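You operate a simulated robot arm through the tools that you are given. There is no shell and no other tool. Be economical: measure what you need, move in short steps, check, and stop when the job is done.

Carry out the task below with a simulated two-armed robot. There is one attempt and no reset: what you move stays moved.

JOB
Wipe up the spill on the packing table with the cloth there and put it back.
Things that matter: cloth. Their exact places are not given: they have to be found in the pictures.

The check looks at the end state, three seconds after you hand in, the way a careful person would. Anything else that was tipped, shoved, dropped, spilled or broken makes it a failure. Flat cloth is picked up by pressing the open fingertips on it (5 to 10 N) and closing them slowly along it; thin cloth reads only 2 to 8 mm in the jaws.

ROBOT AND FRAMES
Two 6-joint arms with two-finger parallel grippers on one trunk, on a base that drives. Base frame: it is fixed to the floor where the robot stands at the start and does not move with it; the origin is under the middle of the robot, x ahead of it, y to its left, z up; the surface under the hand at the start is at about z = 0.84. Units: m, degrees, N and s.
The left shoulder is at the start at [0.08, 0.216, 1.596], the right one opposite. With the tool pointing down near the work surface each hand reaches from about 0.1 to 0.68 m from the robot's upright axis, wherever it stands, measured 20 degrees to its own side. Payload 3.43 kg a hand.
The tool frame of a hand sits at the grasp point between the pads (the TCP): z along the fingers, y along the line on which they close. The tips reach 0.03 m beyond it. The gripper opens to 0.094 m. The fingers are 0.028 m wide and 0.01 m thick; the gripper's body (0.05 by 0.096 m) begins 0.055 m behind the TCP.
Orientation is told as [roll, pitch, yaw] about the base's x, y, z axes, in that order, counted from this pose: with the fingers straight down and closing along the base's y, the tool's x points along the base's -x, its y along +y and its z along -z.

CONTROLS
- The arms move only by the tool jog_arm. It takes "left_increments", "right_increments" or both (then of equal length, played together; a hand with none holds still); each is a list of rows, each an object (a shift or turn left out is 0, a gripper value left out holds the last) with "angular": the turn, a rotation vector about the tool's x, y, z in degrees, a list of three; "delta_pos": the shift along the tool's x, y, z in m, a list of three; "gripper": the finger opening in m, from 0 to 0.094. In form: [{"angular": [rx, ry, rz], "delta_pos": [x, y, z], "gripper": gripper}, ...]. A call has 1 to 10 rows; each row shifts and turns the commanded pose from where the row before left it, along the tool's axes as they then stand. Rows are played at 5 a second. More than 0.05 m and 8.6 degrees between two rows, or a gripper value outside its range, and nothing of the call is played. Where a pose cannot be reached the arm comes as near as it can. A force on the tool above 40 N (or 10 N above the force at the start of the call, whichever is more), or a blocked arm, ends the call early, and 0.2 s more pass. Each finger travels about 0.072 m/s and halts on what it meets, pressing with about 28 N; the grip force reading is that of the motor and also rises with nothing between the fingers. The clock runs only during rows and for 0.2 s after the last one: add rows that do not move to give the fingers time. It gives the time, the measured TCP pose, the force on the tool (base axes), the opening and the grip force at its end, in the units of the frame above (readings bear some noise), with the torque about the TCP (base axes, N m) and any sound that the robot's microphone picked up.
- Cameras (640 x 400 px; columns grow to the right, rows downward): "scene" is now at [0.0934, -0.0095, 1.7329]; the picture's right is [-0.07, -1.00, 0.00], its down [-0.87, 0.07, -0.49] and it looks along [0.49, -0.04, -0.87] (base axes); focal length 258 px, centre (320, 200). "left" rides on the left gripper at [0.076, -0.014, -0.103] in its tool frame; the picture's right is [0.18, 0.98, 0.00], its down [-0.75, 0.14, -0.64] and it looks along [-0.63, 0.12, 0.77] (tool axes); focal length 243 px, centre (320, 200). "right" rides on the right gripper at [0.076, 0.014, -0.103] in its tool frame; the picture's right is [-0.18, 0.98, 0.00], its down [-0.75, -0.14, -0.64] and it looks along [-0.63, -0.12, 0.77] (tool axes); focal length 243 px, centre (320, 200).
- grab_frame(camera): a new picture of that camera. No time passes.
- raise_lower(by): slides the trunk up (or, below 0, down) by that many m; the arms and the scene camera ride with it, the base frame stays. It gives what a move gives, with no picture.
- steer(legs): drives the robot by 1 to 6 legs, each [ahead, left, turn to the left] in m, m and degrees, along the robot's own axes; the way and the turn of a leg run together, so that a leg with both is an arc; at most 1.5 m and 180 degrees a leg. The arms and the cameras ride along, it lands a little off, and it stops where it bumps. It gives what a move gives.
- head_to(pan, tilt): turns the head with the scene camera to pan (to the left, within 86 degrees either way) and tilt (down, from -29 to 69), counted from straight ahead of the robot. It gives what a move gives.
- probe_pixels(camera, pixels): for up to 12 pixels [column, row] of the newest picture of that camera ("zoom" is the newest enlarged one), the place [x, y, z] in the base frame of the surface seen there, good to about 0.002 m, but the place of the scene camera against the robot may be out by one fixed shift of up to 0.012 m in any direction. No time passes.
- enlarge(camera, box): a new picture of the part [left, top, right, bottom] of that camera's present view, enlarged. No time passes.
- hand_in(): hands the job in; it is judged then, once.

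Keep the steps short. Do not move on a guess: measure, check each grasp and each placing, and mend mistakes. In all there are 80 turns and 62 pictures (those below and enlarged ones count). Leave the grippers open and the arms clear of the work at the hand-in unless told otherwise, and finish with a single line.

The tools are called after "Call:" as name(argument=value, ...) on one line, values as JSON. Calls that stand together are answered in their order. jog_arm: Moves the arms, as the interface text tells. Its arguments: {"type":"object","properties":{"left_increments":{"type":"array","items":{"type":"object","properties":{"angular":{"type":"array","items":{"type":"number"}},"delta_pos":{"type":"array","items":{"type":"number"}},"gripper":{"type":"number"}}}},"right_increments":{"type":"array","items":{"type":"object","properties":{"angular":{"type":"array","items":{"type":"number"}},"delta_pos":{"type":"array","items":{"type":"number"}},"gripper":{"type":"number"}}}}},"required":[]} The other tools are called the same way: raise_lower (by) slides the trunk up or down; steer (legs) drives the base; head_to (pan, tilt) turns the head that bears the scene camera; grab_frame (camera) takes a picture; probe_pixels (camera, pixels) gives the place of the surface under pixels of a picture; enlarge (camera, box) takes an enlarged picture of a part of a camera's view; hand_in () hands the job in.

At the start:

```text
t: 0.0
left_ee_pos: [0.6071, 0.0383, 1.1161]
left_ee_rot: [-0.1, 0.0, 0.1]
left_ft_force: [-0.1, -0.1, -0.7]
left_wrist_torque: [-0.06, 0.03, 0.02]
left_width: 0.0941
left_finger_force: 0.0
right_ee_pos: [0.3916, -0.3345, 0.9989]
right_ee_rot: [0.0, 0.0, 0.1]
right_ft_force: [-0.3, -0.2, 0.5]
right_wrist_torque: [0.02, 0.0, 0.04]
right_width: 0.0937
right_finger_force: 0.1
trunk travel left (down, up): [-0.826, 0.014]
robot x, y, heading: [0.0023, 0.0007, -0.2]
head pan, tilt: [-4.3, 60.5]
```

scene: 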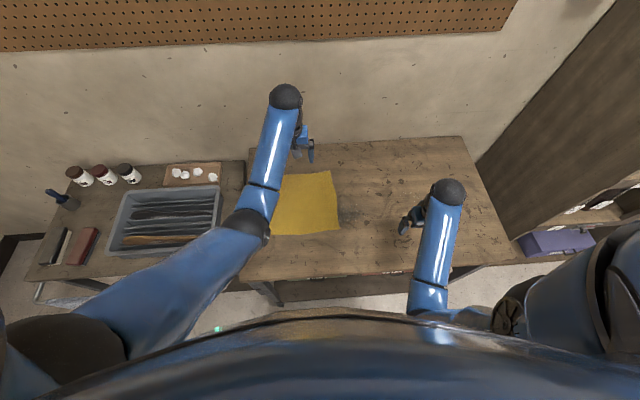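
right: 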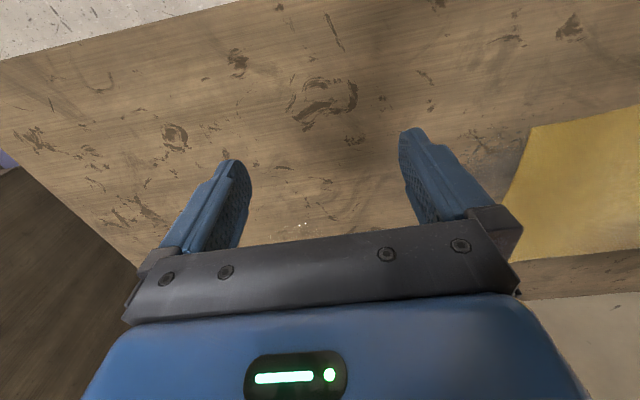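
left: 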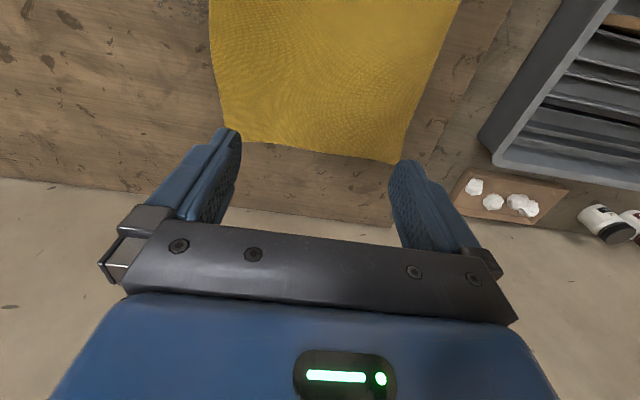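

The yellow cloth is at about (305,205) in the scene picture, but I can't see the spill yet. I'll enlarge the table and measure the cloth corners.

Call:
enlarge(camera="scene", box=[230, 125, 520, 290])

Call:
enlarge(camera="right", box=[0, 0, 640, 270])

Call:
probe_pixels(camera="scene", pixels=[[284, 174], [330, 171], [339, 229], [272, 234], [310, 205], [380, 200], [466, 137], [510, 240], [245, 280], [308, 190], [340, 250], [400, 190]])

```text
2.21 times, centred on (375, 208) of scene
```

zoom: 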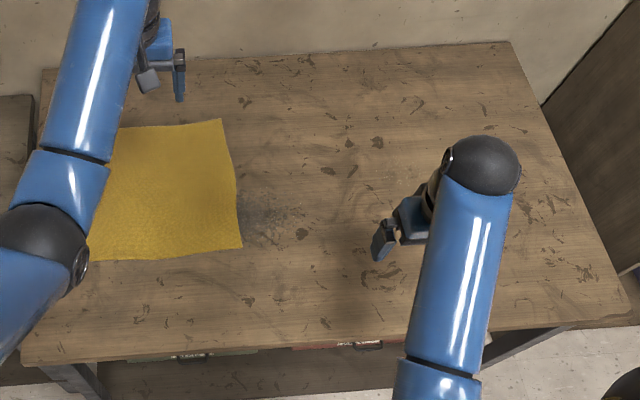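

```text
1.00 times, centred on (320, 135) of right (not enlarged: the box is as wide or as high as the picture)
```

zoom: 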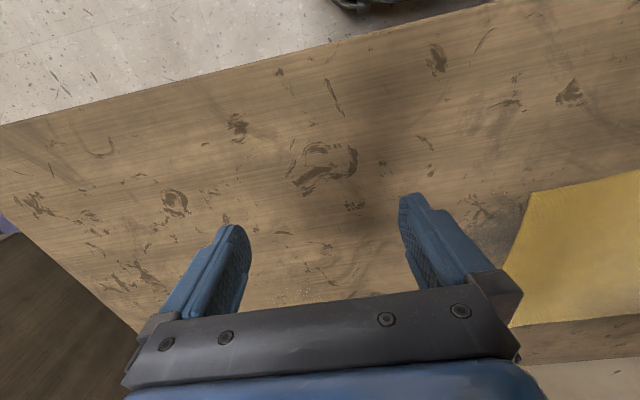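

```text
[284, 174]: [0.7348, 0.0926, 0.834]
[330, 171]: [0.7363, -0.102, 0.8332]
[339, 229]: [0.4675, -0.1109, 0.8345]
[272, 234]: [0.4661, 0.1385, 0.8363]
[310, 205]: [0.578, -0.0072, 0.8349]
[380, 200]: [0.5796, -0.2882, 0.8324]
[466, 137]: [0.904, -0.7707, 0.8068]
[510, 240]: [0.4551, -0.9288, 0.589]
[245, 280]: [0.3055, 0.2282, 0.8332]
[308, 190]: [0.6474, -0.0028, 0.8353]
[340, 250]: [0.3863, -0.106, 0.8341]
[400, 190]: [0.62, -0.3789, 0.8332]
```

A dull speckled patch shows beside the cloth at zoom (265,215). In the right-hand picture there are small bright specks near (305,225). I'll enlarge both.

Call:
enlarge(camera="scene", box=[325, 195, 405, 245])

Call:
enlarge(camera="right", box=[240, 130, 400, 230])

Call:
enlarge(camera="right", box=[420, 50, 580, 150])

```text
8.00 times, centred on (365, 220) of scene
```

zoom: 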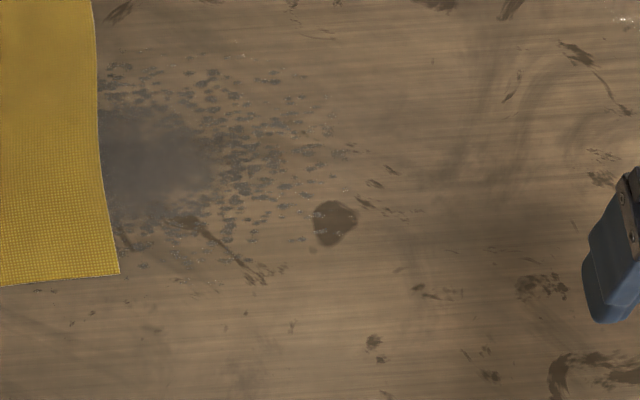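

```text
4.00 times, centred on (320, 180) of right
```

zoom: 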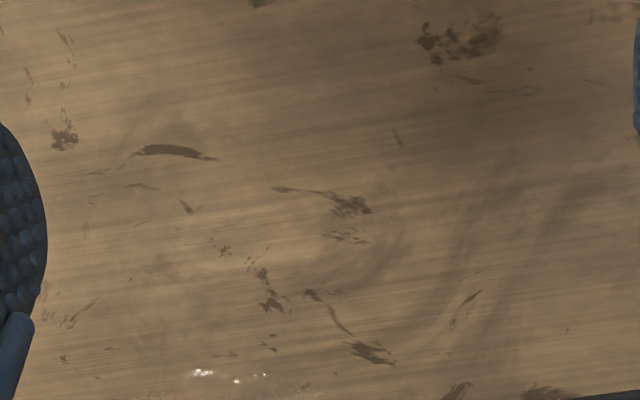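

```text
4.00 times, centred on (500, 100) of right
```

zoom: 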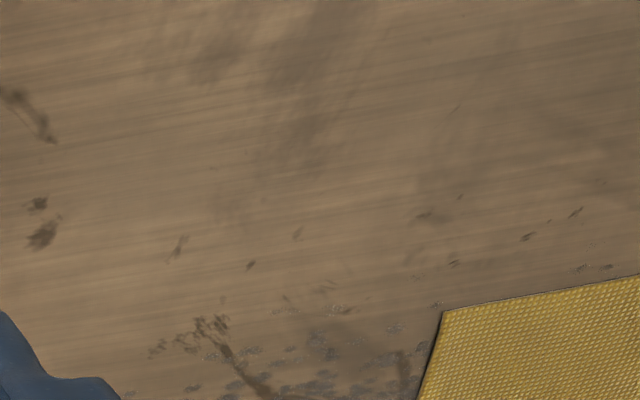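

The grey speckled spill lies just right of the cloth, and may run under it. I'll move both hands up and outward for a clear view, then look for anything else.

Call:
jog_arm(left_increments=[{"delta_pos": [0.03, 0.03, -0.02]}, {"delta_pos": [0.03, 0.03, -0.02]}, {"delta_pos": [0.03, 0.04, 0]}, {"delta_pos": [0.03, 0.04, 0]}, {"delta_pos": [0.03, 0.04, 0]}, {"delta_pos": [0.03, 0.04, 0]}], right_increments=[{"delta_pos": [0, -0.02, -0.04]}, {"delta_pos": [0, -0.02, -0.04]}, {"delta_pos": [0.01, -0.03, -0.03]}, {"delta_pos": [0.01, -0.03, -0.02]}, {"delta_pos": [0.01, -0.03, 0]}, {"delta_pos": [0.01, -0.03, 0]}])

Call:
head_to(pan=-10, tilt=60)

Call:
grab_frame(camera="scene")

```text
t: 1.4
left_ee_pos: [0.4918, 0.2444, 1.0447]
left_ee_rot: [0.0, -0.2, -0.1]
left_ft_force: [0.4, -0.3, 0.2]
left_wrist_torque: [0.03, -0.04, -0.02]
left_width: 0.094
left_finger_force: 0.0
left hand out of reach, approached as far as the arm can: row 1, 2, 3, 4, 5, 6
right_ee_pos: [0.3633, -0.5044, 1.0361]
right_ee_rot: [0.0, 0.1, 0.1]
right_ft_force: [0.1, -0.6, 0.0]
right_wrist_torque: [0.0, -0.03, -0.02]
right_width: 0.0941
right_finger_force: 0.1
right hand out of reach, approached as far as the arm can: row 1, 2, 3, 4
trunk travel left (down, up): [-0.826, 0.014]
robot x, y, heading: [-0.0014, 0.0012, 0.3]
head pan, tilt: [-4.3, 60.5]
```

```text
t: 2.1
left_ee_pos: [0.4935, 0.2446, 1.0446]
left_ee_rot: [0.0, -0.1, 0.1]
left_ft_force: [0.0, 0.0, 0.5]
left_wrist_torque: [-0.04, 0.01, 0.0]
left_width: 0.0942
left_finger_force: 0.1
right_ee_pos: [0.3654, -0.5018, 1.0344]
right_ee_rot: [0.0, 0.0, 0.0]
right_ft_force: [0.0, -0.7, -0.4]
right_wrist_torque: [-0.04, 0.02, 0.0]
right_width: 0.0941
right_finger_force: 0.0
trunk travel left (down, up): [-0.826, 0.014]
robot x, y, heading: [-0.0021, -0.0036, 0.2]
head pan, tilt: [-10.0, 60.0]
```

```text
53 pictures are left
```

scene: 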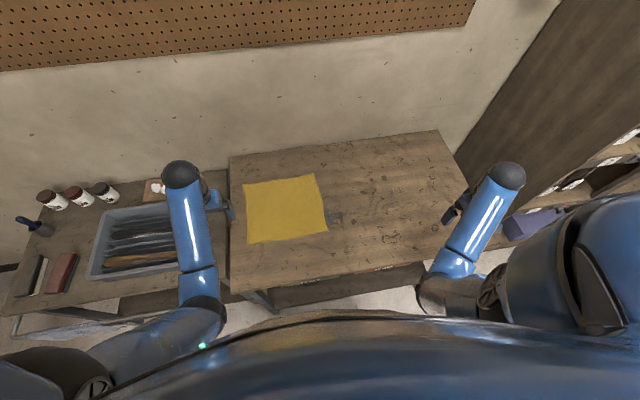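

The table is clear now. I'll enlarge the left and right halves.

Call:
enlarge(camera="scene", box=[230, 165, 390, 265])

Call:
probe_pixels(camera="zoom", pixels=[[52, 73], [340, 36], [390, 253], [72, 312], [382, 165], [384, 236], [430, 205], [470, 205], [420, 170], [420, 245], [500, 200], [60, 200]])

Call:
enlarge(camera="scene", box=[320, 165, 480, 265])

```text
4.00 times, centred on (310, 215) of scene
```

zoom: 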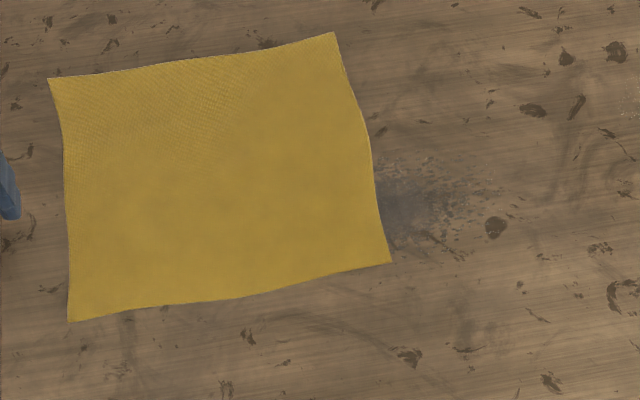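

```text
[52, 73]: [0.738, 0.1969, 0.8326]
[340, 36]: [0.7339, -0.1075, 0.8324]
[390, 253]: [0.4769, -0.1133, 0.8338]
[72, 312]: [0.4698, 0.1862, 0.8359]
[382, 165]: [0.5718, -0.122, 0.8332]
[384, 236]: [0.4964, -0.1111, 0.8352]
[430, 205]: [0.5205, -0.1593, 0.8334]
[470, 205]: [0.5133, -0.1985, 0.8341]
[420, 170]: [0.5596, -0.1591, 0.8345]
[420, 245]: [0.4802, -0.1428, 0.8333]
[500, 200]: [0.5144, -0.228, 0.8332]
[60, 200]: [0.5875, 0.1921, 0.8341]
```

```text
4.00 times, centred on (400, 215) of scene
```

zoom: 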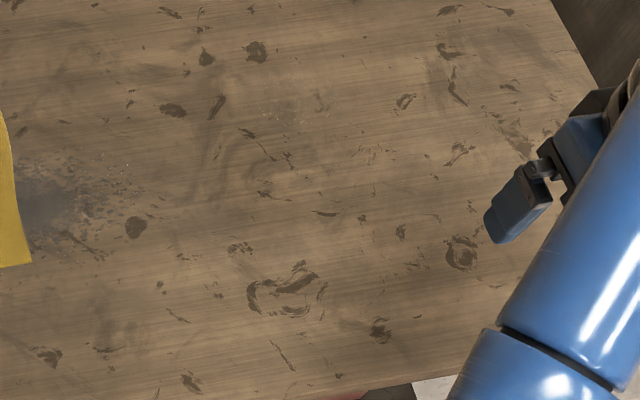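

The cloth spans about x 0.47–0.737 and y −0.11–0.19. The spill is at about x 0.46–0.57, y −0.10 to −0.24. My plan is to pinch the right edge with the right hand and the left edge with the left, slide the cloth flat over the spill under pressure, then slide it back. First I'll bring the right hand above the right edge.

Call:
jog_arm(right_increments=[{"delta_pos": [-0.016, 0.04, 0.006]}, {"delta_pos": [-0.016, 0.04, 0.006]}, {"delta_pos": [-0.016, 0.04, 0.006]}, {"delta_pos": [-0.016, 0.04, 0.006]}, {"delta_pos": [-0.016, 0.04, 0.006]}, {"delta_pos": [-0.016, 0.04, 0.006]}, {"delta_pos": [-0.016, 0.04, 0.006]}, {"delta_pos": [-0.016, 0.04, 0.006]}, {"delta_pos": [-0.016, 0.04, 0.006]}, {"delta_pos": [-0.016, 0.04, 0.006]}])

Call:
grab_frame(camera="right")

```text
t: 4.3
left_ee_pos: [0.4956, 0.2456, 1.0454]
left_ee_rot: [-0.1, 0.0, 0.0]
left_ft_force: [0.4, -0.3, 0.1]
left_wrist_torque: [-0.01, -0.01, 0.02]
left_width: 0.0939
left_finger_force: 0.1
right_ee_pos: [0.5255, -0.1009, 0.9736]
right_ee_rot: [-0.2, 0.2, 0.0]
right_ft_force: [-0.6, 0.3, -0.5]
right_wrist_torque: [-0.02, -0.02, 0.01]
right_width: 0.094
right_finger_force: 0.0
trunk travel left (down, up): [-0.826, 0.014]
robot x, y, heading: [-0.0018, 0.0012, -0.3]
head pan, tilt: [-10.0, 60.0]
```

```text
50 pictures are left
```

right: 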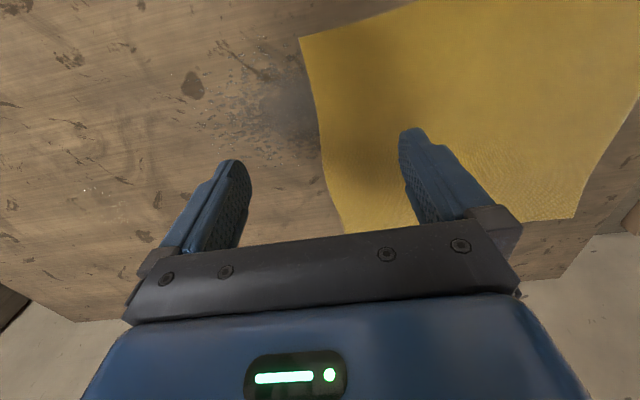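

The right-hand camera shows the cloth's right edge and the spill together. I'll measure both with this camera.

Call:
probe_pixels(camera="right", pixels=[[302, 38], [318, 110], [330, 170], [343, 228], [285, 105], [240, 110], [200, 130], [270, 60], [290, 160], [576, 215], [235, 75], [83, 190]])

Call:
enlarge(camera="right", box=[150, 20, 350, 160])

Call:
enlarge(camera="right", box=[0, 150, 160, 250])

```text
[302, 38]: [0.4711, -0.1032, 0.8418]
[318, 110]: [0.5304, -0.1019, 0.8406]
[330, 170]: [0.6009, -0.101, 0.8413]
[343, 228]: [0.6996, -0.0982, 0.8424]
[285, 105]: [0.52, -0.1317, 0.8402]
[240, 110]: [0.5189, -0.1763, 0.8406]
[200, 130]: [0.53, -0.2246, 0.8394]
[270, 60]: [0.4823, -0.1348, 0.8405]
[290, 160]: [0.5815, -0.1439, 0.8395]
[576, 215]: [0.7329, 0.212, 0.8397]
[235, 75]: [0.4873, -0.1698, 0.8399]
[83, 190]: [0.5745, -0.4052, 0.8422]
```

```text
2.86 times, centred on (250, 90) of right
```

zoom: 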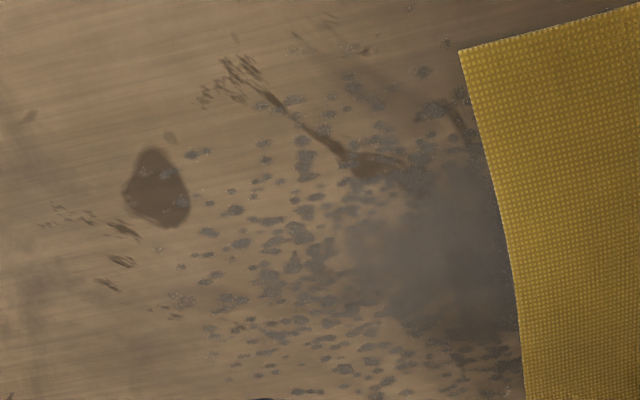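

```text
4.00 times, centred on (80, 200) of right
```

zoom: 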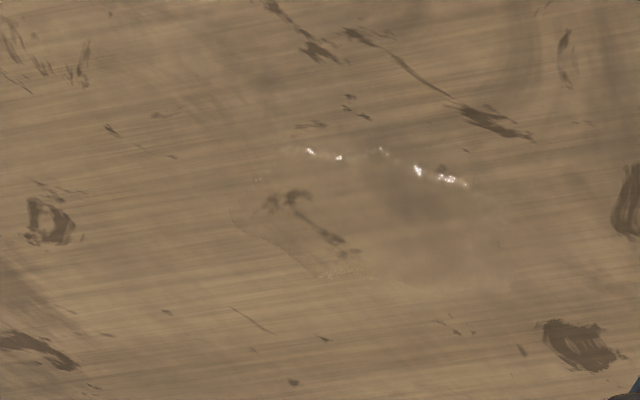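

The bright specks come from a clear glossy film at about (0.575, −0.40), which looks like a liquid puddle. So there are two candidates. I'll move the right hand near that film for a better look.

Call:
jog_arm(right_increments=[{"delta_pos": [-0.01, -0.04, -0.005]}, {"delta_pos": [-0.01, -0.04, -0.005]}, {"delta_pos": [-0.01, -0.04, -0.005]}, {"delta_pos": [-0.01, -0.04, -0.005]}, {"delta_pos": [-0.01, -0.04, -0.005]}, {"delta_pos": [-0.01, -0.04, -0.005]}])

Call:
enlarge(camera="right", box=[130, 0, 450, 200])

Call:
grab_frame(camera="right")

```text
t: 5.7
left_ee_pos: [0.494, 0.2437, 1.0446]
left_ee_rot: [0.2, -0.1, 0.1]
left_ft_force: [-0.2, 1.0, 0.1]
left_wrist_torque: [-0.01, 0.0, 0.01]
left_width: 0.094
left_finger_force: 0.0
right_ee_pos: [0.5871, -0.3426, 1.0053]
right_ee_rot: [0.1, 0.0, 0.1]
right_ft_force: [0.2, 0.4, 0.8]
right_wrist_torque: [0.02, 0.01, 0.01]
right_width: 0.0942
right_finger_force: 0.1
trunk travel left (down, up): [-0.826, 0.014]
robot x, y, heading: [0.0017, 0.0001, 0.1]
head pan, tilt: [-10.0, 60.0]
```

```text
2.00 times, centred on (290, 100) of right
```

zoom: 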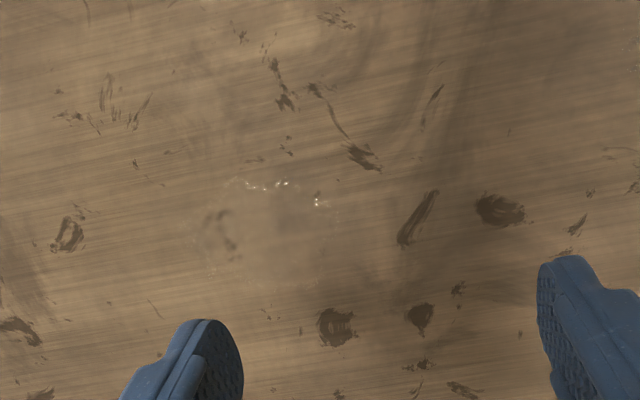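

```text
46 pictures are left
```

right: 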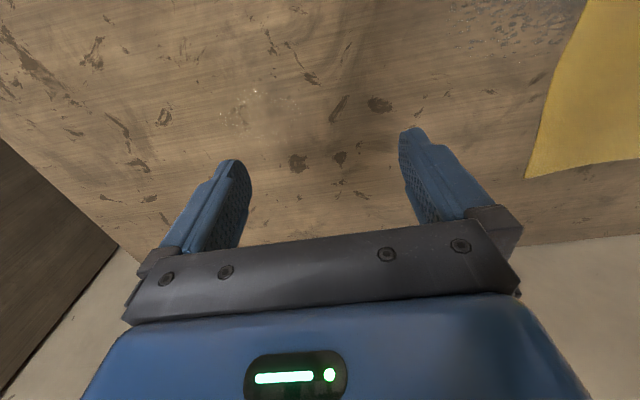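

The film is at about (265,115) in this picture. I'll enlarge it and measure its outline.

Call:
enlarge(camera="right", box=[200, 65, 340, 155])

Call:
probe_pixels(camera="right", pixels=[[230, 90], [230, 115], [240, 130], [254, 90], [268, 90], [289, 100], [300, 115], [290, 135], [265, 115], [580, 40], [525, 178]])

```text
4.44 times, centred on (270, 110) of right
```

zoom: 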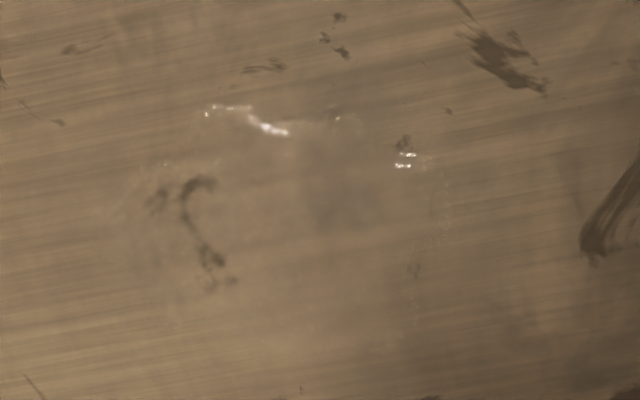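

```text
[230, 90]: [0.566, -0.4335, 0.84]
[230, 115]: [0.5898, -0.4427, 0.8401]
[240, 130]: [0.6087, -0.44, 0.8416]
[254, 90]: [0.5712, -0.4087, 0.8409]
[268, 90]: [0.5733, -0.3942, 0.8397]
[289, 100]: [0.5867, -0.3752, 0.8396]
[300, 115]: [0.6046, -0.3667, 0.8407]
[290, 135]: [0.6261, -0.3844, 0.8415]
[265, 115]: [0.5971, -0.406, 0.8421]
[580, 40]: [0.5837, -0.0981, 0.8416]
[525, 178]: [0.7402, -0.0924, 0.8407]
```

The film is a clear puddle, about x 0.565–0.63, y −0.445–−0.365, z 0.84. I'll wipe both patches. Left-hand reach is tight for that, so I'll shift the base 0.13 m to the right.

Call:
steer(legs=[[0, -0.13, 0]])

Call:
grab_frame(camera="scene")

```text
t: 7.0
left_ee_pos: [0.4934, 0.1205, 1.0433]
left_ee_rot: [-0.2, -0.1, 0.0]
left_ft_force: [-0.5, 0.7, 0.5]
left_wrist_torque: [-0.04, 0.0, -0.02]
left_width: 0.0942
left_finger_force: 0.1
right_ee_pos: [0.5865, -0.4655, 1.0072]
right_ee_rot: [-0.2, 0.1, 0.1]
right_ft_force: [0.0, -0.1, 0.2]
right_wrist_torque: [-0.07, 0.01, -0.03]
right_width: 0.094
right_finger_force: 0.1
trunk travel left (down, up): [-0.826, 0.014]
robot x, y, heading: [-0.002, -0.1285, 0.0]
head pan, tilt: [-10.0, 60.0]
```

```text
44 pictures are left
```

scene: 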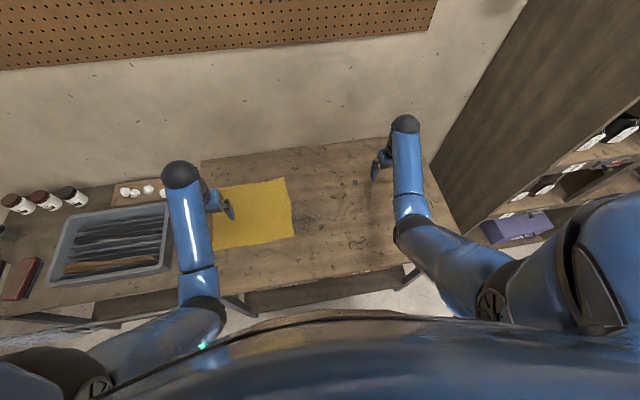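

Hands and base are where I expect. To give the hands more reach at table height I'll lower the trunk 0.10 m; the fingertips then stay about 0.035 m above the table.

Call:
raise_lower(by=-0.1)

Call:
jog_arm(left_increments=[{"delta_pos": [0, 0, 0]}, {"delta_pos": [-0.015, 0.005, 0]}, {"delta_pos": [-0.015, 0.005, 0]}, {"delta_pos": [-0.015, 0.005, 0]}, {"delta_pos": [-0.015, 0.005, 0]}, {"delta_pos": [-0.015, 0.005, 0], "gripper": 0.042}, {"delta_pos": [-0.015, 0.005, 0]}, {"delta_pos": [-0.01, 0.005, 0]}, {"delta_pos": [0, 0, 0]}, {"delta_pos": [0, 0, 0]}], right_increments=[{"delta_pos": [0, 0.04, -0.03]}, {"delta_pos": [0, 0.04, 0]}, {"delta_pos": [0, 0.045, 0]}, {"delta_pos": [0, 0.045, 0]}, {"delta_pos": [0, 0.045, 0]}, {"delta_pos": [0, 0.045, 0], "gripper": 0.042}, {"delta_pos": [0, 0.045, 0]}, {"delta_pos": [0, 0.045, 0]}, {"delta_pos": [-0.005, 0.04, 0]}, {"delta_pos": [-0.003, 0.015, 0]}])

Call:
grab_frame(camera="right")

Call:
grab_frame(camera="left")

```text
t: 8.3
left_ee_pos: [0.4935, 0.1166, 0.9443]
left_ee_rot: [0.0, -0.3, 0.1]
left_ft_force: [-1.1, 0.1, -0.2]
left_wrist_torque: [-0.01, -0.01, 0.0]
left_width: 0.0942
left_finger_force: 0.1
right_ee_pos: [0.586, -0.4709, 0.9056]
right_ee_rot: [-0.2, 0.0, 0.2]
right_ft_force: [0.2, 0.0, -0.4]
right_wrist_torque: [0.02, -0.01, -0.01]
right_width: 0.094
right_finger_force: 0.1
trunk travel left (down, up): [-0.726, 0.114]
robot x, y, heading: [-0.0006, -0.1278, -0.1]
head pan, tilt: [-10.0, 60.0]
```

```text
t: 10.5
left_ee_pos: [0.5935, 0.1513, 0.9444]
left_ee_rot: [-0.1, -0.2, 0.0]
left_ft_force: [-0.6, -0.1, -0.1]
left_wrist_torque: [0.0, 0.02, -0.03]
left_width: 0.042
left_finger_force: 0.1
right_ee_pos: [0.5938, -0.0658, 0.9342]
right_ee_rot: [0.0, -0.1, 0.0]
right_ft_force: [-0.5, 0.2, 0.6]
right_wrist_torque: [-0.03, -0.03, -0.03]
right_width: 0.042
right_finger_force: 0.1
trunk travel left (down, up): [-0.726, 0.114]
robot x, y, heading: [-0.0024, -0.128, -0.1]
head pan, tilt: [-10.0, 60.0]
```

```text
43 pictures are left
```

right: 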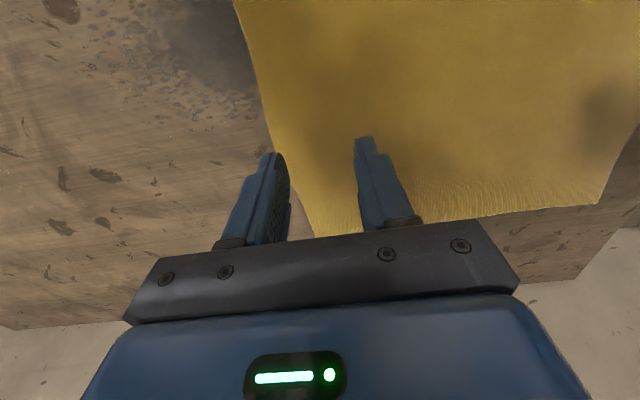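

```text
42 pictures are left
```

left: 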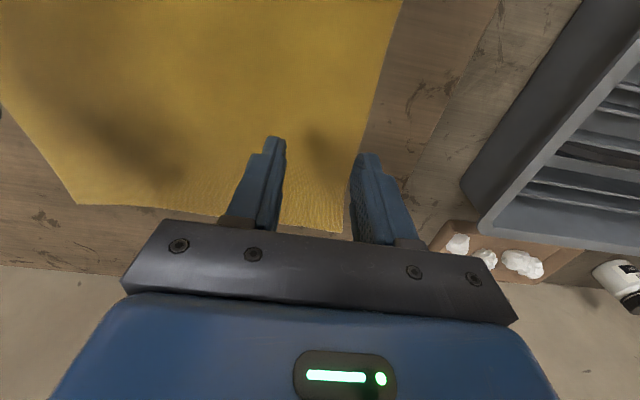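

Both hands are over their edges. I'll measure the edges and corners from these two cameras.

Call:
probe_pixels(camera="left", pixels=[[370, 120], [355, 175], [343, 232], [385, 60], [400, 5], [78, 203]])

Call:
probe_pixels(camera="right", pixels=[[270, 130], [285, 158], [298, 200], [313, 236], [235, 5], [600, 203]])

```text
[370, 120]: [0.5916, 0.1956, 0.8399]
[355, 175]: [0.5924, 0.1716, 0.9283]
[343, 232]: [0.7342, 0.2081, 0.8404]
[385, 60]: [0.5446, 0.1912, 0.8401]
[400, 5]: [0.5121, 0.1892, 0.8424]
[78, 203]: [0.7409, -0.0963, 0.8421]
```

```text
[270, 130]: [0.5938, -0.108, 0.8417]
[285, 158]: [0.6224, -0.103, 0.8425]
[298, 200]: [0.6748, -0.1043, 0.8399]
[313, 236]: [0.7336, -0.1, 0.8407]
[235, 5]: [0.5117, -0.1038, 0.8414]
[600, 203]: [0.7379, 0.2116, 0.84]
```

The edges are at y = −0.107 and 0.195, so both finger pairs sit fully on the cloth. I'll lower both hands to just above it.

Call:
jog_arm(left_increments=[{"delta_pos": [0, 0, 0.03]}, {"delta_pos": [0, 0, 0.03]}, {"delta_pos": [0, 0, 0.006]}, {}], right_increments=[{"delta_pos": [0, 0.002, 0.03]}, {"delta_pos": [0, 0.002, 0.02]}, {"delta_pos": [0, 0, 0.006]}, {}])

Call:
jog_arm(left_increments=[{"delta_pos": [0, 0, 0.003]}, {"delta_pos": [0, 0, 0.002]}, {}], right_increments=[{"delta_pos": [0, 0, 0.003]}, {"delta_pos": [0, 0, 0.002]}, {}])

```text
t: 11.5
left_ee_pos: [0.5944, 0.1519, 0.8783]
left_ee_rot: [0.0, -0.2, 0.0]
left_ft_force: [-0.5, 0.3, -0.3]
left_wrist_torque: [0.0, 0.0, -0.03]
left_width: 0.0419
left_finger_force: 0.1
right_ee_pos: [0.5932, -0.062, 0.8787]
right_ee_rot: [0.0, 0.1, 0.1]
right_ft_force: [-0.2, -0.4, -0.3]
right_wrist_torque: [-0.01, -0.01, 0.04]
right_width: 0.042
right_finger_force: 0.1
trunk travel left (down, up): [-0.726, 0.114]
robot x, y, heading: [0.0022, -0.13, 0.1]
head pan, tilt: [-10.0, 60.0]
```

```text
t: 12.3
left_ee_pos: [0.5935, 0.1519, 0.8731]
left_ee_rot: [0.1, -0.1, 0.0]
left_ft_force: [-0.1, -0.4, -0.3]
left_wrist_torque: [-0.02, 0.0, -0.04]
left_width: 0.042
left_finger_force: 0.1
right_ee_pos: [0.5929, -0.0618, 0.8735]
right_ee_rot: [0.0, 0.0, 0.1]
right_ft_force: [-1.4, 0.5, -0.1]
right_wrist_torque: [-0.01, 0.0, 0.04]
right_width: 0.0421
right_finger_force: 0.1
trunk travel left (down, up): [-0.726, 0.114]
robot x, y, heading: [-0.0006, -0.1299, -0.1]
head pan, tilt: [-10.0, 60.0]
```

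No contact yet. I'll go down in 1 mm steps.

Call:
jog_arm(left_increments=[{"delta_pos": [0, 0, 0.001]}, {"delta_pos": [0, 0, 0.001]}, {}], right_increments=[{"delta_pos": [0, 0, 0.001]}, {"delta_pos": [0, 0, 0.001]}, {}])

Call:
jog_arm(left_increments=[{"delta_pos": [0, 0, 0.001]}, {}], right_increments=[{"delta_pos": [0, 0, 0.001]}, {}])

```text
t: 13.1
left_ee_pos: [0.5934, 0.1513, 0.8713]
left_ee_rot: [0.0, -0.2, 0.0]
left_ft_force: [-0.5, 0.6, 1.2]
left_wrist_torque: [0.0, 0.01, -0.03]
left_width: 0.0422
left_finger_force: 0.1
right_ee_pos: [0.5936, -0.0612, 0.8713]
right_ee_rot: [0.0, 0.0, 0.2]
right_ft_force: [0.3, 0.0, -0.4]
right_wrist_torque: [-0.01, 0.01, 0.01]
right_width: 0.042
right_finger_force: 0.1
trunk travel left (down, up): [-0.726, 0.114]
robot x, y, heading: [-0.0016, -0.1285, 0.1]
head pan, tilt: [-10.0, 60.0]
```

```text
t: 13.7
left_ee_pos: [0.5934, 0.1506, 0.8715]
left_ee_rot: [0.0, -0.2, 0.0]
left_ft_force: [1.1, -0.1, 4.8]
left_wrist_torque: [0.11, 0.01, 0.01]
left_width: 0.042
left_finger_force: 0.2
right_ee_pos: [0.5932, -0.0612, 0.8705]
right_ee_rot: [0.1, -0.1, 0.1]
right_ft_force: [0.9, 0.4, 2.6]
right_wrist_torque: [-0.04, -0.02, -0.02]
right_width: 0.0418
right_finger_force: 0.1
trunk travel left (down, up): [-0.726, 0.114]
robot x, y, heading: [0.0017, -0.1278, -0.0]
head pan, tilt: [-10.0, 60.0]
```

Both hands touch (left 4.8 N, right 2.6 N). I'll press to about 7 N and close slowly.

Call:
jog_arm(left_increments=[{"delta_pos": [0, 0, 0.0007]}, {"gripper": 0.038}, {"gripper": 0.034}, {"gripper": 0.03}, {"gripper": 0.026}, {"gripper": 0.022}, {"gripper": 0.018}, {"gripper": 0.014}, {"gripper": 0.01}, {"gripper": 0.006}], right_increments=[{"delta_pos": [0, 0, 0.0013]}, {"gripper": 0.038}, {"gripper": 0.034}, {"gripper": 0.03}, {"gripper": 0.026}, {"gripper": 0.022}, {"gripper": 0.018}, {"gripper": 0.014}, {"gripper": 0.01}, {"gripper": 0.006}])

Call:
jog_arm(left_increments=[{"gripper": 0.002}, {"gripper": 0}, {}, {}], right_increments=[{"gripper": 0.002}, {"gripper": 0}, {}, {}])

Call:
grab_frame(camera="right")

Call:
grab_frame(camera="left")

```text
t: 15.9
left_ee_pos: [0.5927, 0.1507, 0.8707]
left_ee_rot: [0.1, -0.4, 0.0]
left_ft_force: [0.2, -0.3, 6.7]
left_wrist_torque: [0.08, 0.04, -0.02]
left_width: 0.0063
left_finger_force: 0.0
right_ee_pos: [0.5909, -0.0625, 0.871]
right_ee_rot: [0.0, -0.2, 0.2]
right_ft_force: [0.8, 0.4, 15.6]
right_wrist_torque: [-0.04, -0.04, -0.01]
right_width: 0.0065
right_finger_force: 0.5
trunk travel left (down, up): [-0.726, 0.114]
robot x, y, heading: [-0.0001, -0.1321, 0.1]
head pan, tilt: [-10.0, 60.0]
```

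```text
t: 16.9
left_ee_pos: [0.5923, 0.1514, 0.8708]
left_ee_rot: [0.1, -0.4, 0.0]
left_ft_force: [-1.5, 1.4, 4.7]
left_wrist_torque: [0.08, 0.04, 0.02]
left_width: 0.0
left_finger_force: 28.1
right_ee_pos: [0.5927, -0.0618, 0.8712]
right_ee_rot: [0.0, -0.2, 0.1]
right_ft_force: [0.8, -2.4, 17.7]
right_wrist_torque: [-0.1, -0.03, 0.0]
right_width: 0.0019
right_finger_force: 28.0
trunk travel left (down, up): [-0.726, 0.114]
robot x, y, heading: [0.0019, -0.1304, 0.0]
head pan, tilt: [-10.0, 60.0]
```

```text
41 pictures are left
```

right: 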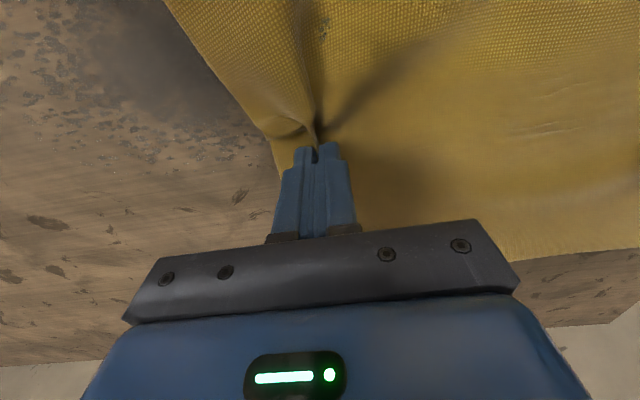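

```text
40 pictures are left
```

left: 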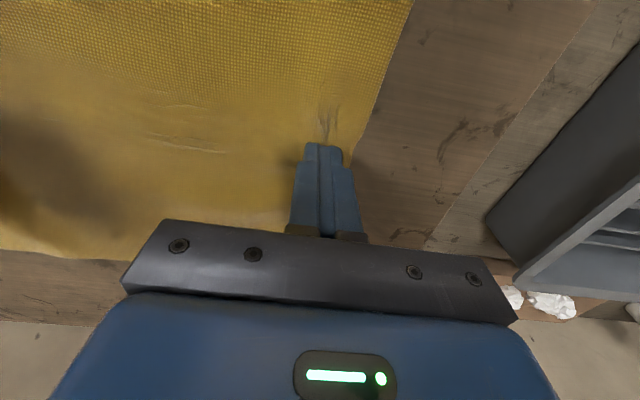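

The right hand has a fold (1.9 mm). The left slipped to 0, so I'll lift it a little, reopen, press harder and retry.

Call:
jog_arm(left_increments=[{"delta_pos": [0, 0, -0.004]}, {"gripper": 0.046}, {}, {}, {"delta_pos": [0, 0, 0.004]}, {"delta_pos": [0, 0, 0.001]}, {}])

```text
t: 18.5
left_ee_pos: [0.5917, 0.1495, 0.872]
left_ee_rot: [0.1, -0.4, 0.0]
left_ft_force: [-1.9, -1.2, 12.1]
left_wrist_torque: [0.06, 0.11, -0.02]
left_width: 0.0458
left_finger_force: 0.0
right_ee_pos: [0.592, -0.063, 0.8707]
right_ee_rot: [0.2, -0.2, 0.2]
right_ft_force: [4.1, -0.4, 14.7]
right_wrist_torque: [-0.07, -0.13, 0.01]
right_width: 0.002
right_finger_force: 28.2
trunk travel left (down, up): [-0.726, 0.114]
robot x, y, heading: [0.0025, -0.1312, 0.3]
head pan, tilt: [-10.0, 60.0]
```

Call:
jog_arm(left_increments=[{"delta_pos": [0, 0, -0.0006], "gripper": 0.041}, {"gripper": 0.036}, {"gripper": 0.031}, {"gripper": 0.026}, {"gripper": 0.021}, {"gripper": 0.016}, {"gripper": 0.011}, {"gripper": 0.006}, {"gripper": 0.001}, {"gripper": 0}])

Call:
jog_arm(left_increments=[{}, {}])

Call:
grab_frame(camera="left")

```text
t: 20.7
left_ee_pos: [0.5915, 0.1496, 0.8722]
left_ee_rot: [0.0, -0.3, -0.1]
left_ft_force: [-0.7, -5.0, 13.1]
left_wrist_torque: [-0.11, 0.09, 0.06]
left_width: 0.0024
left_finger_force: 27.4
right_ee_pos: [0.5914, -0.0623, 0.8723]
right_ee_rot: [0.1, -0.2, 0.2]
right_ft_force: [2.4, 2.9, 14.9]
right_wrist_torque: [-0.03, -0.06, 0.02]
right_width: 0.0024
right_finger_force: 28.3
trunk travel left (down, up): [-0.726, 0.114]
robot x, y, heading: [-0.0005, -0.1301, 0.0]
head pan, tilt: [-10.0, 60.0]
```

```text
t: 21.3
left_ee_pos: [0.5912, 0.1504, 0.8716]
left_ee_rot: [0.1, -0.4, 0.0]
left_ft_force: [-0.9, -4.9, 13.1]
left_wrist_torque: [-0.17, 0.1, 0.07]
left_width: 0.0025
left_finger_force: 27.6
right_ee_pos: [0.5908, -0.0623, 0.8717]
right_ee_rot: [0.2, -0.2, 0.2]
right_ft_force: [2.5, 3.8, 14.4]
right_wrist_torque: [0.04, -0.09, 0.02]
right_width: 0.0024
right_finger_force: 27.5
trunk travel left (down, up): [-0.726, 0.114]
robot x, y, heading: [0.0054, -0.1281, 0.1]
head pan, tilt: [-10.0, 60.0]
```

```text
39 pictures are left
```

left: 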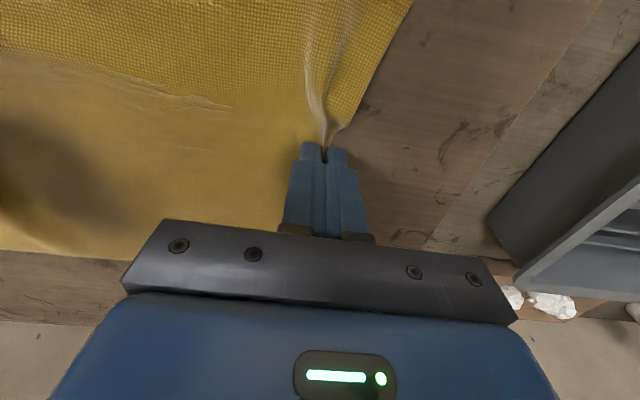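

Both hands now hold a fold, 2.4 and 2.5 mm. The grasp home is right (0.592, −0.062), left (0.592, 0.150). I'll ease the pressure slightly and slide the cloth diagonally onto the grey patch with both hands together.

Call:
jog_arm(left_increments=[{"delta_pos": [0, 0, -0.003]}, {"delta_pos": [0.014, -0.02, 0]}, {"delta_pos": [0.014, -0.02, 0]}, {"delta_pos": [0.014, -0.02, 0]}, {"delta_pos": [0.014, -0.02, 0]}, {"delta_pos": [0.014, -0.02, 0]}, {}], right_increments=[{"delta_pos": [0, 0, -0.0015]}, {"delta_pos": [0.014, -0.02, 0]}, {"delta_pos": [0.014, -0.02, 0]}, {"delta_pos": [0.014, -0.02, 0]}, {"delta_pos": [0.014, -0.02, 0]}, {"delta_pos": [0.014, -0.02, 0]}, {}])

Call:
grab_frame(camera="scene")

Call:
grab_frame(camera="right")

```text
t: 22.9
left_ee_pos: [0.5228, 0.0518, 0.8731]
left_ee_rot: [0.0, -0.1, 0.1]
left_ft_force: [0.4, -3.5, -0.4]
left_wrist_torque: [-0.13, 0.0, 0.03]
left_width: 0.0025
left_finger_force: 28.1
right_ee_pos: [0.5228, -0.1625, 0.8707]
right_ee_rot: [0.0, -0.1, 0.1]
right_ft_force: [-2.9, 2.2, 10.5]
right_wrist_torque: [0.01, 0.1, 0.02]
right_width: 0.0021
right_finger_force: 27.9
trunk travel left (down, up): [-0.726, 0.114]
robot x, y, heading: [-0.0017, -0.1308, 0.2]
head pan, tilt: [-10.0, 60.0]
```

```text
38 pictures are left
```

scene: 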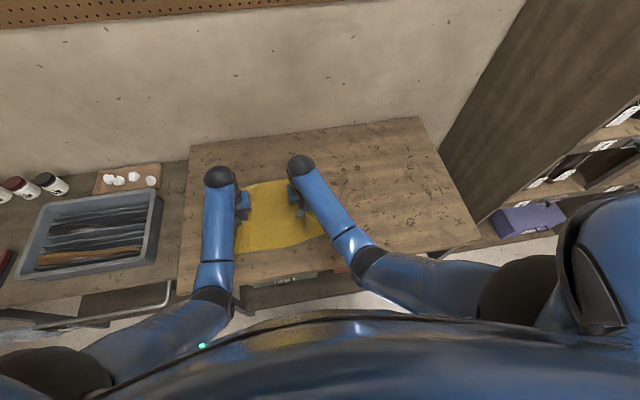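

```text
37 pictures are left
```

right: 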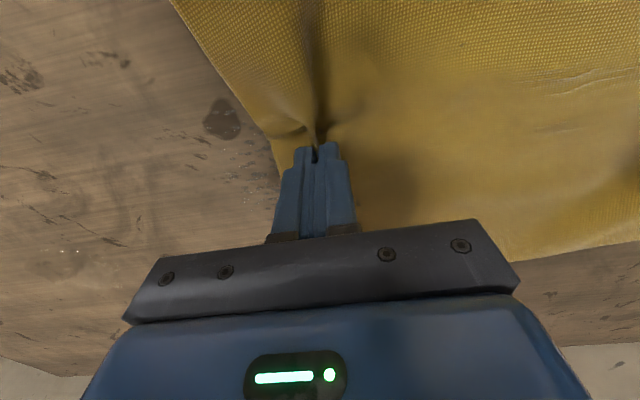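

The cloth slid flat with both hands. I'll run a zigzag over the grey area, keeping about 10 N on the right hand.

Call:
jog_arm(left_increments=[{"delta_pos": [0, -0.035, 0]}, {"delta_pos": [0, -0.035, 0]}, {"delta_pos": [0.022, 0, 0]}, {"delta_pos": [0, 0.04, 0]}, {"delta_pos": [0, 0.04, 0]}, {"delta_pos": [0, 0.04, 0]}, {"delta_pos": [0.022, 0, 0]}, {"delta_pos": [0, -0.04, 0]}, {"delta_pos": [0, -0.04, 0]}, {"delta_pos": [0, -0.04, 0]}], right_increments=[{"delta_pos": [0, -0.035, 0]}, {"delta_pos": [0, -0.035, 0]}, {"delta_pos": [0.022, 0, 0]}, {"delta_pos": [0, 0.04, 0]}, {"delta_pos": [0, 0.04, 0]}, {"delta_pos": [0, 0.04, 0]}, {"delta_pos": [0.022, 0, 0]}, {"delta_pos": [0, -0.04, 0]}, {"delta_pos": [0, -0.04, 0]}, {"delta_pos": [0, -0.04, 0]}])

Call:
jog_arm(left_increments=[{"delta_pos": [-0.035, 0, 0]}, {"delta_pos": [-0.035, 0, 0]}, {"delta_pos": [0, 0.04, 0]}, {"delta_pos": [0, 0.04, 0]}, {"delta_pos": [0, 0.04, 0]}, {"delta_pos": [-0.022, 0, 0]}, {"delta_pos": [0, -0.04, 0]}, {"delta_pos": [0, -0.04, 0]}, {"delta_pos": [0, -0.04, 0]}, {}], right_increments=[{"delta_pos": [-0.035, 0, 0]}, {"delta_pos": [-0.035, 0, 0]}, {"delta_pos": [0, 0.04, 0]}, {"delta_pos": [0, 0.04, 0]}, {"delta_pos": [0, 0.04, 0]}, {"delta_pos": [-0.022, 0, 0]}, {"delta_pos": [0, -0.04, 0]}, {"delta_pos": [0, -0.04, 0]}, {"delta_pos": [0, -0.04, 0]}, {}])

Call:
grab_frame(camera="right")

```text
t: 25.1
left_ee_pos: [0.4791, -0.0175, 0.871]
left_ee_rot: [0.1, -0.2, 0.1]
left_ft_force: [0.1, -2.8, 0.1]
left_wrist_torque: [-0.08, 0.02, 0.01]
left_width: 0.0025
left_finger_force: 27.9
right_ee_pos: [0.479, -0.2322, 0.8707]
right_ee_rot: [0.0, 0.0, 0.3]
right_ft_force: [0.6, 5.3, 8.8]
right_wrist_torque: [0.12, -0.02, 0.04]
right_width: 0.002
right_finger_force: 28.3
trunk travel left (down, up): [-0.726, 0.114]
robot x, y, heading: [0.0015, -0.1264, 0.1]
head pan, tilt: [-10.0, 60.0]
```

```text
t: 27.3
left_ee_pos: [0.5711, -0.0185, 0.8731]
left_ee_rot: [0.1, -0.2, 0.0]
left_ft_force: [0.1, -2.0, -0.1]
left_wrist_torque: [-0.01, -0.05, 0.01]
left_width: 0.0026
left_finger_force: 28.0
right_ee_pos: [0.572, -0.2305, 0.8713]
right_ee_rot: [-0.1, -0.1, 0.2]
right_ft_force: [1.2, 0.3, 8.1]
right_wrist_torque: [-0.01, -0.04, -0.02]
right_width: 0.0022
right_finger_force: 28.6
trunk travel left (down, up): [-0.726, 0.114]
robot x, y, heading: [0.0015, -0.1298, 0.1]
head pan, tilt: [-10.0, 60.0]
```

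```text
36 pictures are left
```

right: 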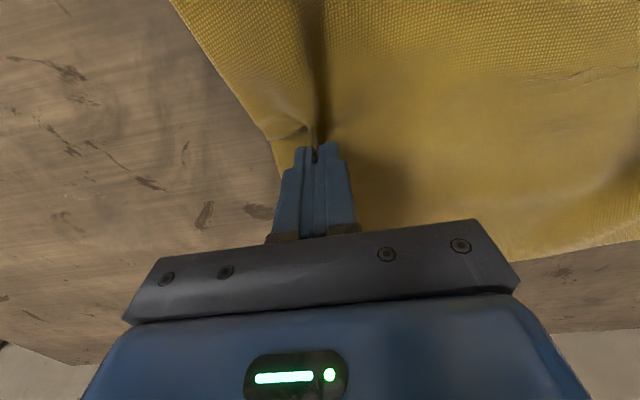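

The grip is holding. Next I'll slide on to the clear puddle and zigzag over it.

Call:
jog_arm(left_increments=[{"delta_pos": [0, -0.037, 0]}, {"delta_pos": [0, -0.037, 0]}, {"delta_pos": [0, -0.037, 0]}, {"delta_pos": [0, -0.037, 0]}, {"delta_pos": [0, -0.037, 0]}, {"delta_pos": [0, -0.037, 0]}, {"delta_pos": [-0.02, 0, 0]}, {"delta_pos": [0, 0.04, 0]}, {"delta_pos": [0, 0.04, 0]}, {}], right_increments=[{"delta_pos": [0, -0.037, 0]}, {"delta_pos": [0, -0.037, 0]}, {"delta_pos": [0, -0.037, 0]}, {"delta_pos": [0, -0.037, 0]}, {"delta_pos": [0, -0.037, 0]}, {"delta_pos": [0, -0.037, 0]}, {"delta_pos": [-0.02, 0, 0]}, {"delta_pos": [0, 0.04, 0]}, {"delta_pos": [0, 0.04, 0]}, {}])

Call:
grab_frame(camera="scene")

```text
t: 29.5
left_ee_pos: [0.5911, -0.1611, 0.8724]
left_ee_rot: [0.1, -0.1, 0.2]
left_ft_force: [0.5, -3.0, 0.3]
left_wrist_torque: [-0.02, -0.01, -0.01]
left_width: 0.0025
left_finger_force: 28.6
right_ee_pos: [0.5927, -0.3731, 0.8718]
right_ee_rot: [0.2, 0.1, 0.3]
right_ft_force: [0.5, 4.9, 5.8]
right_wrist_torque: [0.15, 0.0, 0.03]
right_width: 0.0021
right_finger_force: 28.1
trunk travel left (down, up): [-0.726, 0.114]
robot x, y, heading: [0.0008, -0.1298, 0.3]
head pan, tilt: [-10.0, 60.0]
```

```text
35 pictures are left
```

scene: 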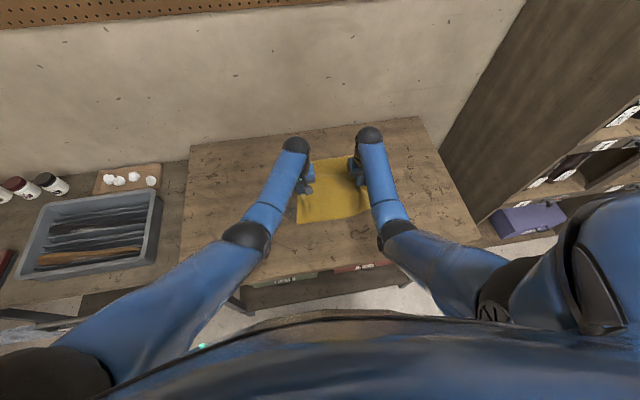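

The cloth followed and lies flat over the puddle. I'll continue the zigzag there with slightly more right-hand pressure, and check where the grey patch was.

Call:
jog_arm(left_increments=[{"delta_pos": [-0.02, 0, 0]}, {"delta_pos": [0, -0.04, 0]}, {"delta_pos": [0, -0.04, 0]}, {"delta_pos": [-0.02, 0, 0]}, {"delta_pos": [0, 0.04, 0]}, {"delta_pos": [0, 0.04, 0]}, {"delta_pos": [0.04, 0, 0]}, {"delta_pos": [0.04, 0, 0]}, {"delta_pos": [0, -0.04, 0]}, {"delta_pos": [0, -0.04, 0]}], right_increments=[{"delta_pos": [-0.02, 0, 0.0007]}, {"delta_pos": [0, -0.04, 0]}, {"delta_pos": [0, -0.04, 0]}, {"delta_pos": [-0.02, 0, 0]}, {"delta_pos": [0, 0.04, 0]}, {"delta_pos": [0, 0.04, 0]}, {"delta_pos": [0.04, 0, 0]}, {"delta_pos": [0.04, 0, 0]}, {"delta_pos": [0, -0.04, 0]}, {"delta_pos": [0, -0.04, 0]}])

Call:
jog_arm(left_increments=[{"delta_pos": [-0.035, 0, 0]}, {"delta_pos": [0, 0.04, 0]}, {"delta_pos": [0, 0.04, 0]}, {"delta_pos": [-0.02, 0, 0]}, {"delta_pos": [0, -0.04, 0]}, {"delta_pos": [0, -0.04, 0]}, {"delta_pos": [0.01, 0, 0]}, {"delta_pos": [0, 0.04, 0]}, {"delta_pos": [0, 0.04, 0]}, {}], right_increments=[{"delta_pos": [-0.035, 0, 0]}, {"delta_pos": [0, 0.04, 0]}, {"delta_pos": [0, 0.04, 0]}, {"delta_pos": [-0.02, 0, 0]}, {"delta_pos": [0, -0.04, 0]}, {"delta_pos": [0, -0.04, 0]}, {"delta_pos": [0.01, 0, 0]}, {"delta_pos": [0, 0.04, 0]}, {"delta_pos": [0, 0.04, 0]}, {}])

Call:
head_to(pan=0, tilt=60)

Call:
enlarge(camera="scene", box=[220, 120, 540, 320])

```text
t: 31.3
left_ee_pos: [0.5309, -0.1519, 0.8888]
left_ee_rot: [-0.7, -0.7, -0.1]
left_ft_force: [3.3, -18.4, -1.7]
left_wrist_torque: [-0.55, -0.15, 0.16]
left_width: 0.0025
left_finger_force: 28.1
left hand out of reach, approached as far as the arm can: row 3, 4
right_ee_pos: [0.555, -0.3706, 0.8716]
right_ee_rot: [0.7, -0.3, 0.7]
right_ft_force: [-8.5, 19.2, 10.0]
right_wrist_torque: [0.59, 0.22, 0.1]
right_width: 0.0021
right_finger_force: 28.1
trunk travel left (down, up): [-0.726, 0.114]
robot x, y, heading: [0.0016, -0.1325, 0.2]
head pan, tilt: [-10.0, 60.0]
stopped in row 9 (right hand): the force on the tool passed its limit at 42 N (the readings are from after the stop); the commanded pose is now the measured one
```

```text
t: 33.5
left_ee_pos: [0.5753, -0.0681, 0.8872]
left_ee_rot: [-0.5, -0.5, 0.0]
left_ft_force: [4.5, -25.7, -1.8]
left_wrist_torque: [-0.76, -0.14, 0.16]
left_width: 0.003
left_finger_force: 28.5
right_ee_pos: [0.6022, -0.2898, 0.8728]
right_ee_rot: [0.8, -0.4, 0.5]
right_ft_force: [-4.8, 27.4, 11.8]
right_wrist_torque: [0.88, 0.21, 0.18]
right_width: 0.0024
right_finger_force: 27.8
trunk travel left (down, up): [-0.726, 0.114]
robot x, y, heading: [-0.0005, -0.1311, 0.4]
head pan, tilt: [-10.0, 60.0]
```

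```text
t: 34.2
left_ee_pos: [0.5752, -0.0686, 0.8872]
left_ee_rot: [-0.5, -0.3, 0.0]
left_ft_force: [4.7, -26.0, -1.7]
left_wrist_torque: [-0.79, -0.18, 0.17]
left_width: 0.0031
left_finger_force: 27.7
right_ee_pos: [0.6022, -0.2904, 0.871]
right_ee_rot: [0.7, -0.3, 0.5]
right_ft_force: [-7.4, 26.8, 13.5]
right_wrist_torque: [0.8, 0.2, 0.18]
right_width: 0.0021
right_finger_force: 28.3
trunk travel left (down, up): [-0.726, 0.114]
robot x, y, heading: [-0.0021, -0.1312, -0.1]
head pan, tilt: [0.0, 60.0]
```

```text
2.00 times, centred on (380, 220) of scene
```

zoom: 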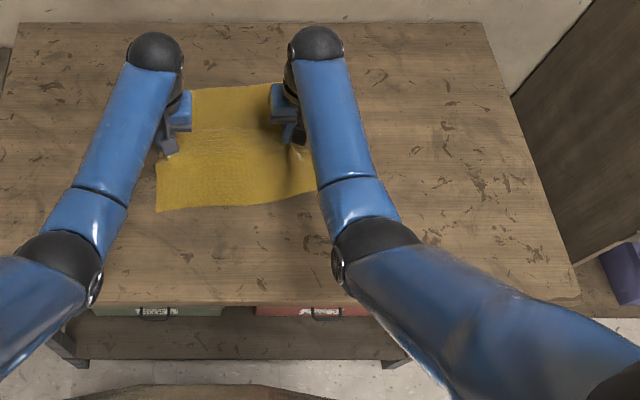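

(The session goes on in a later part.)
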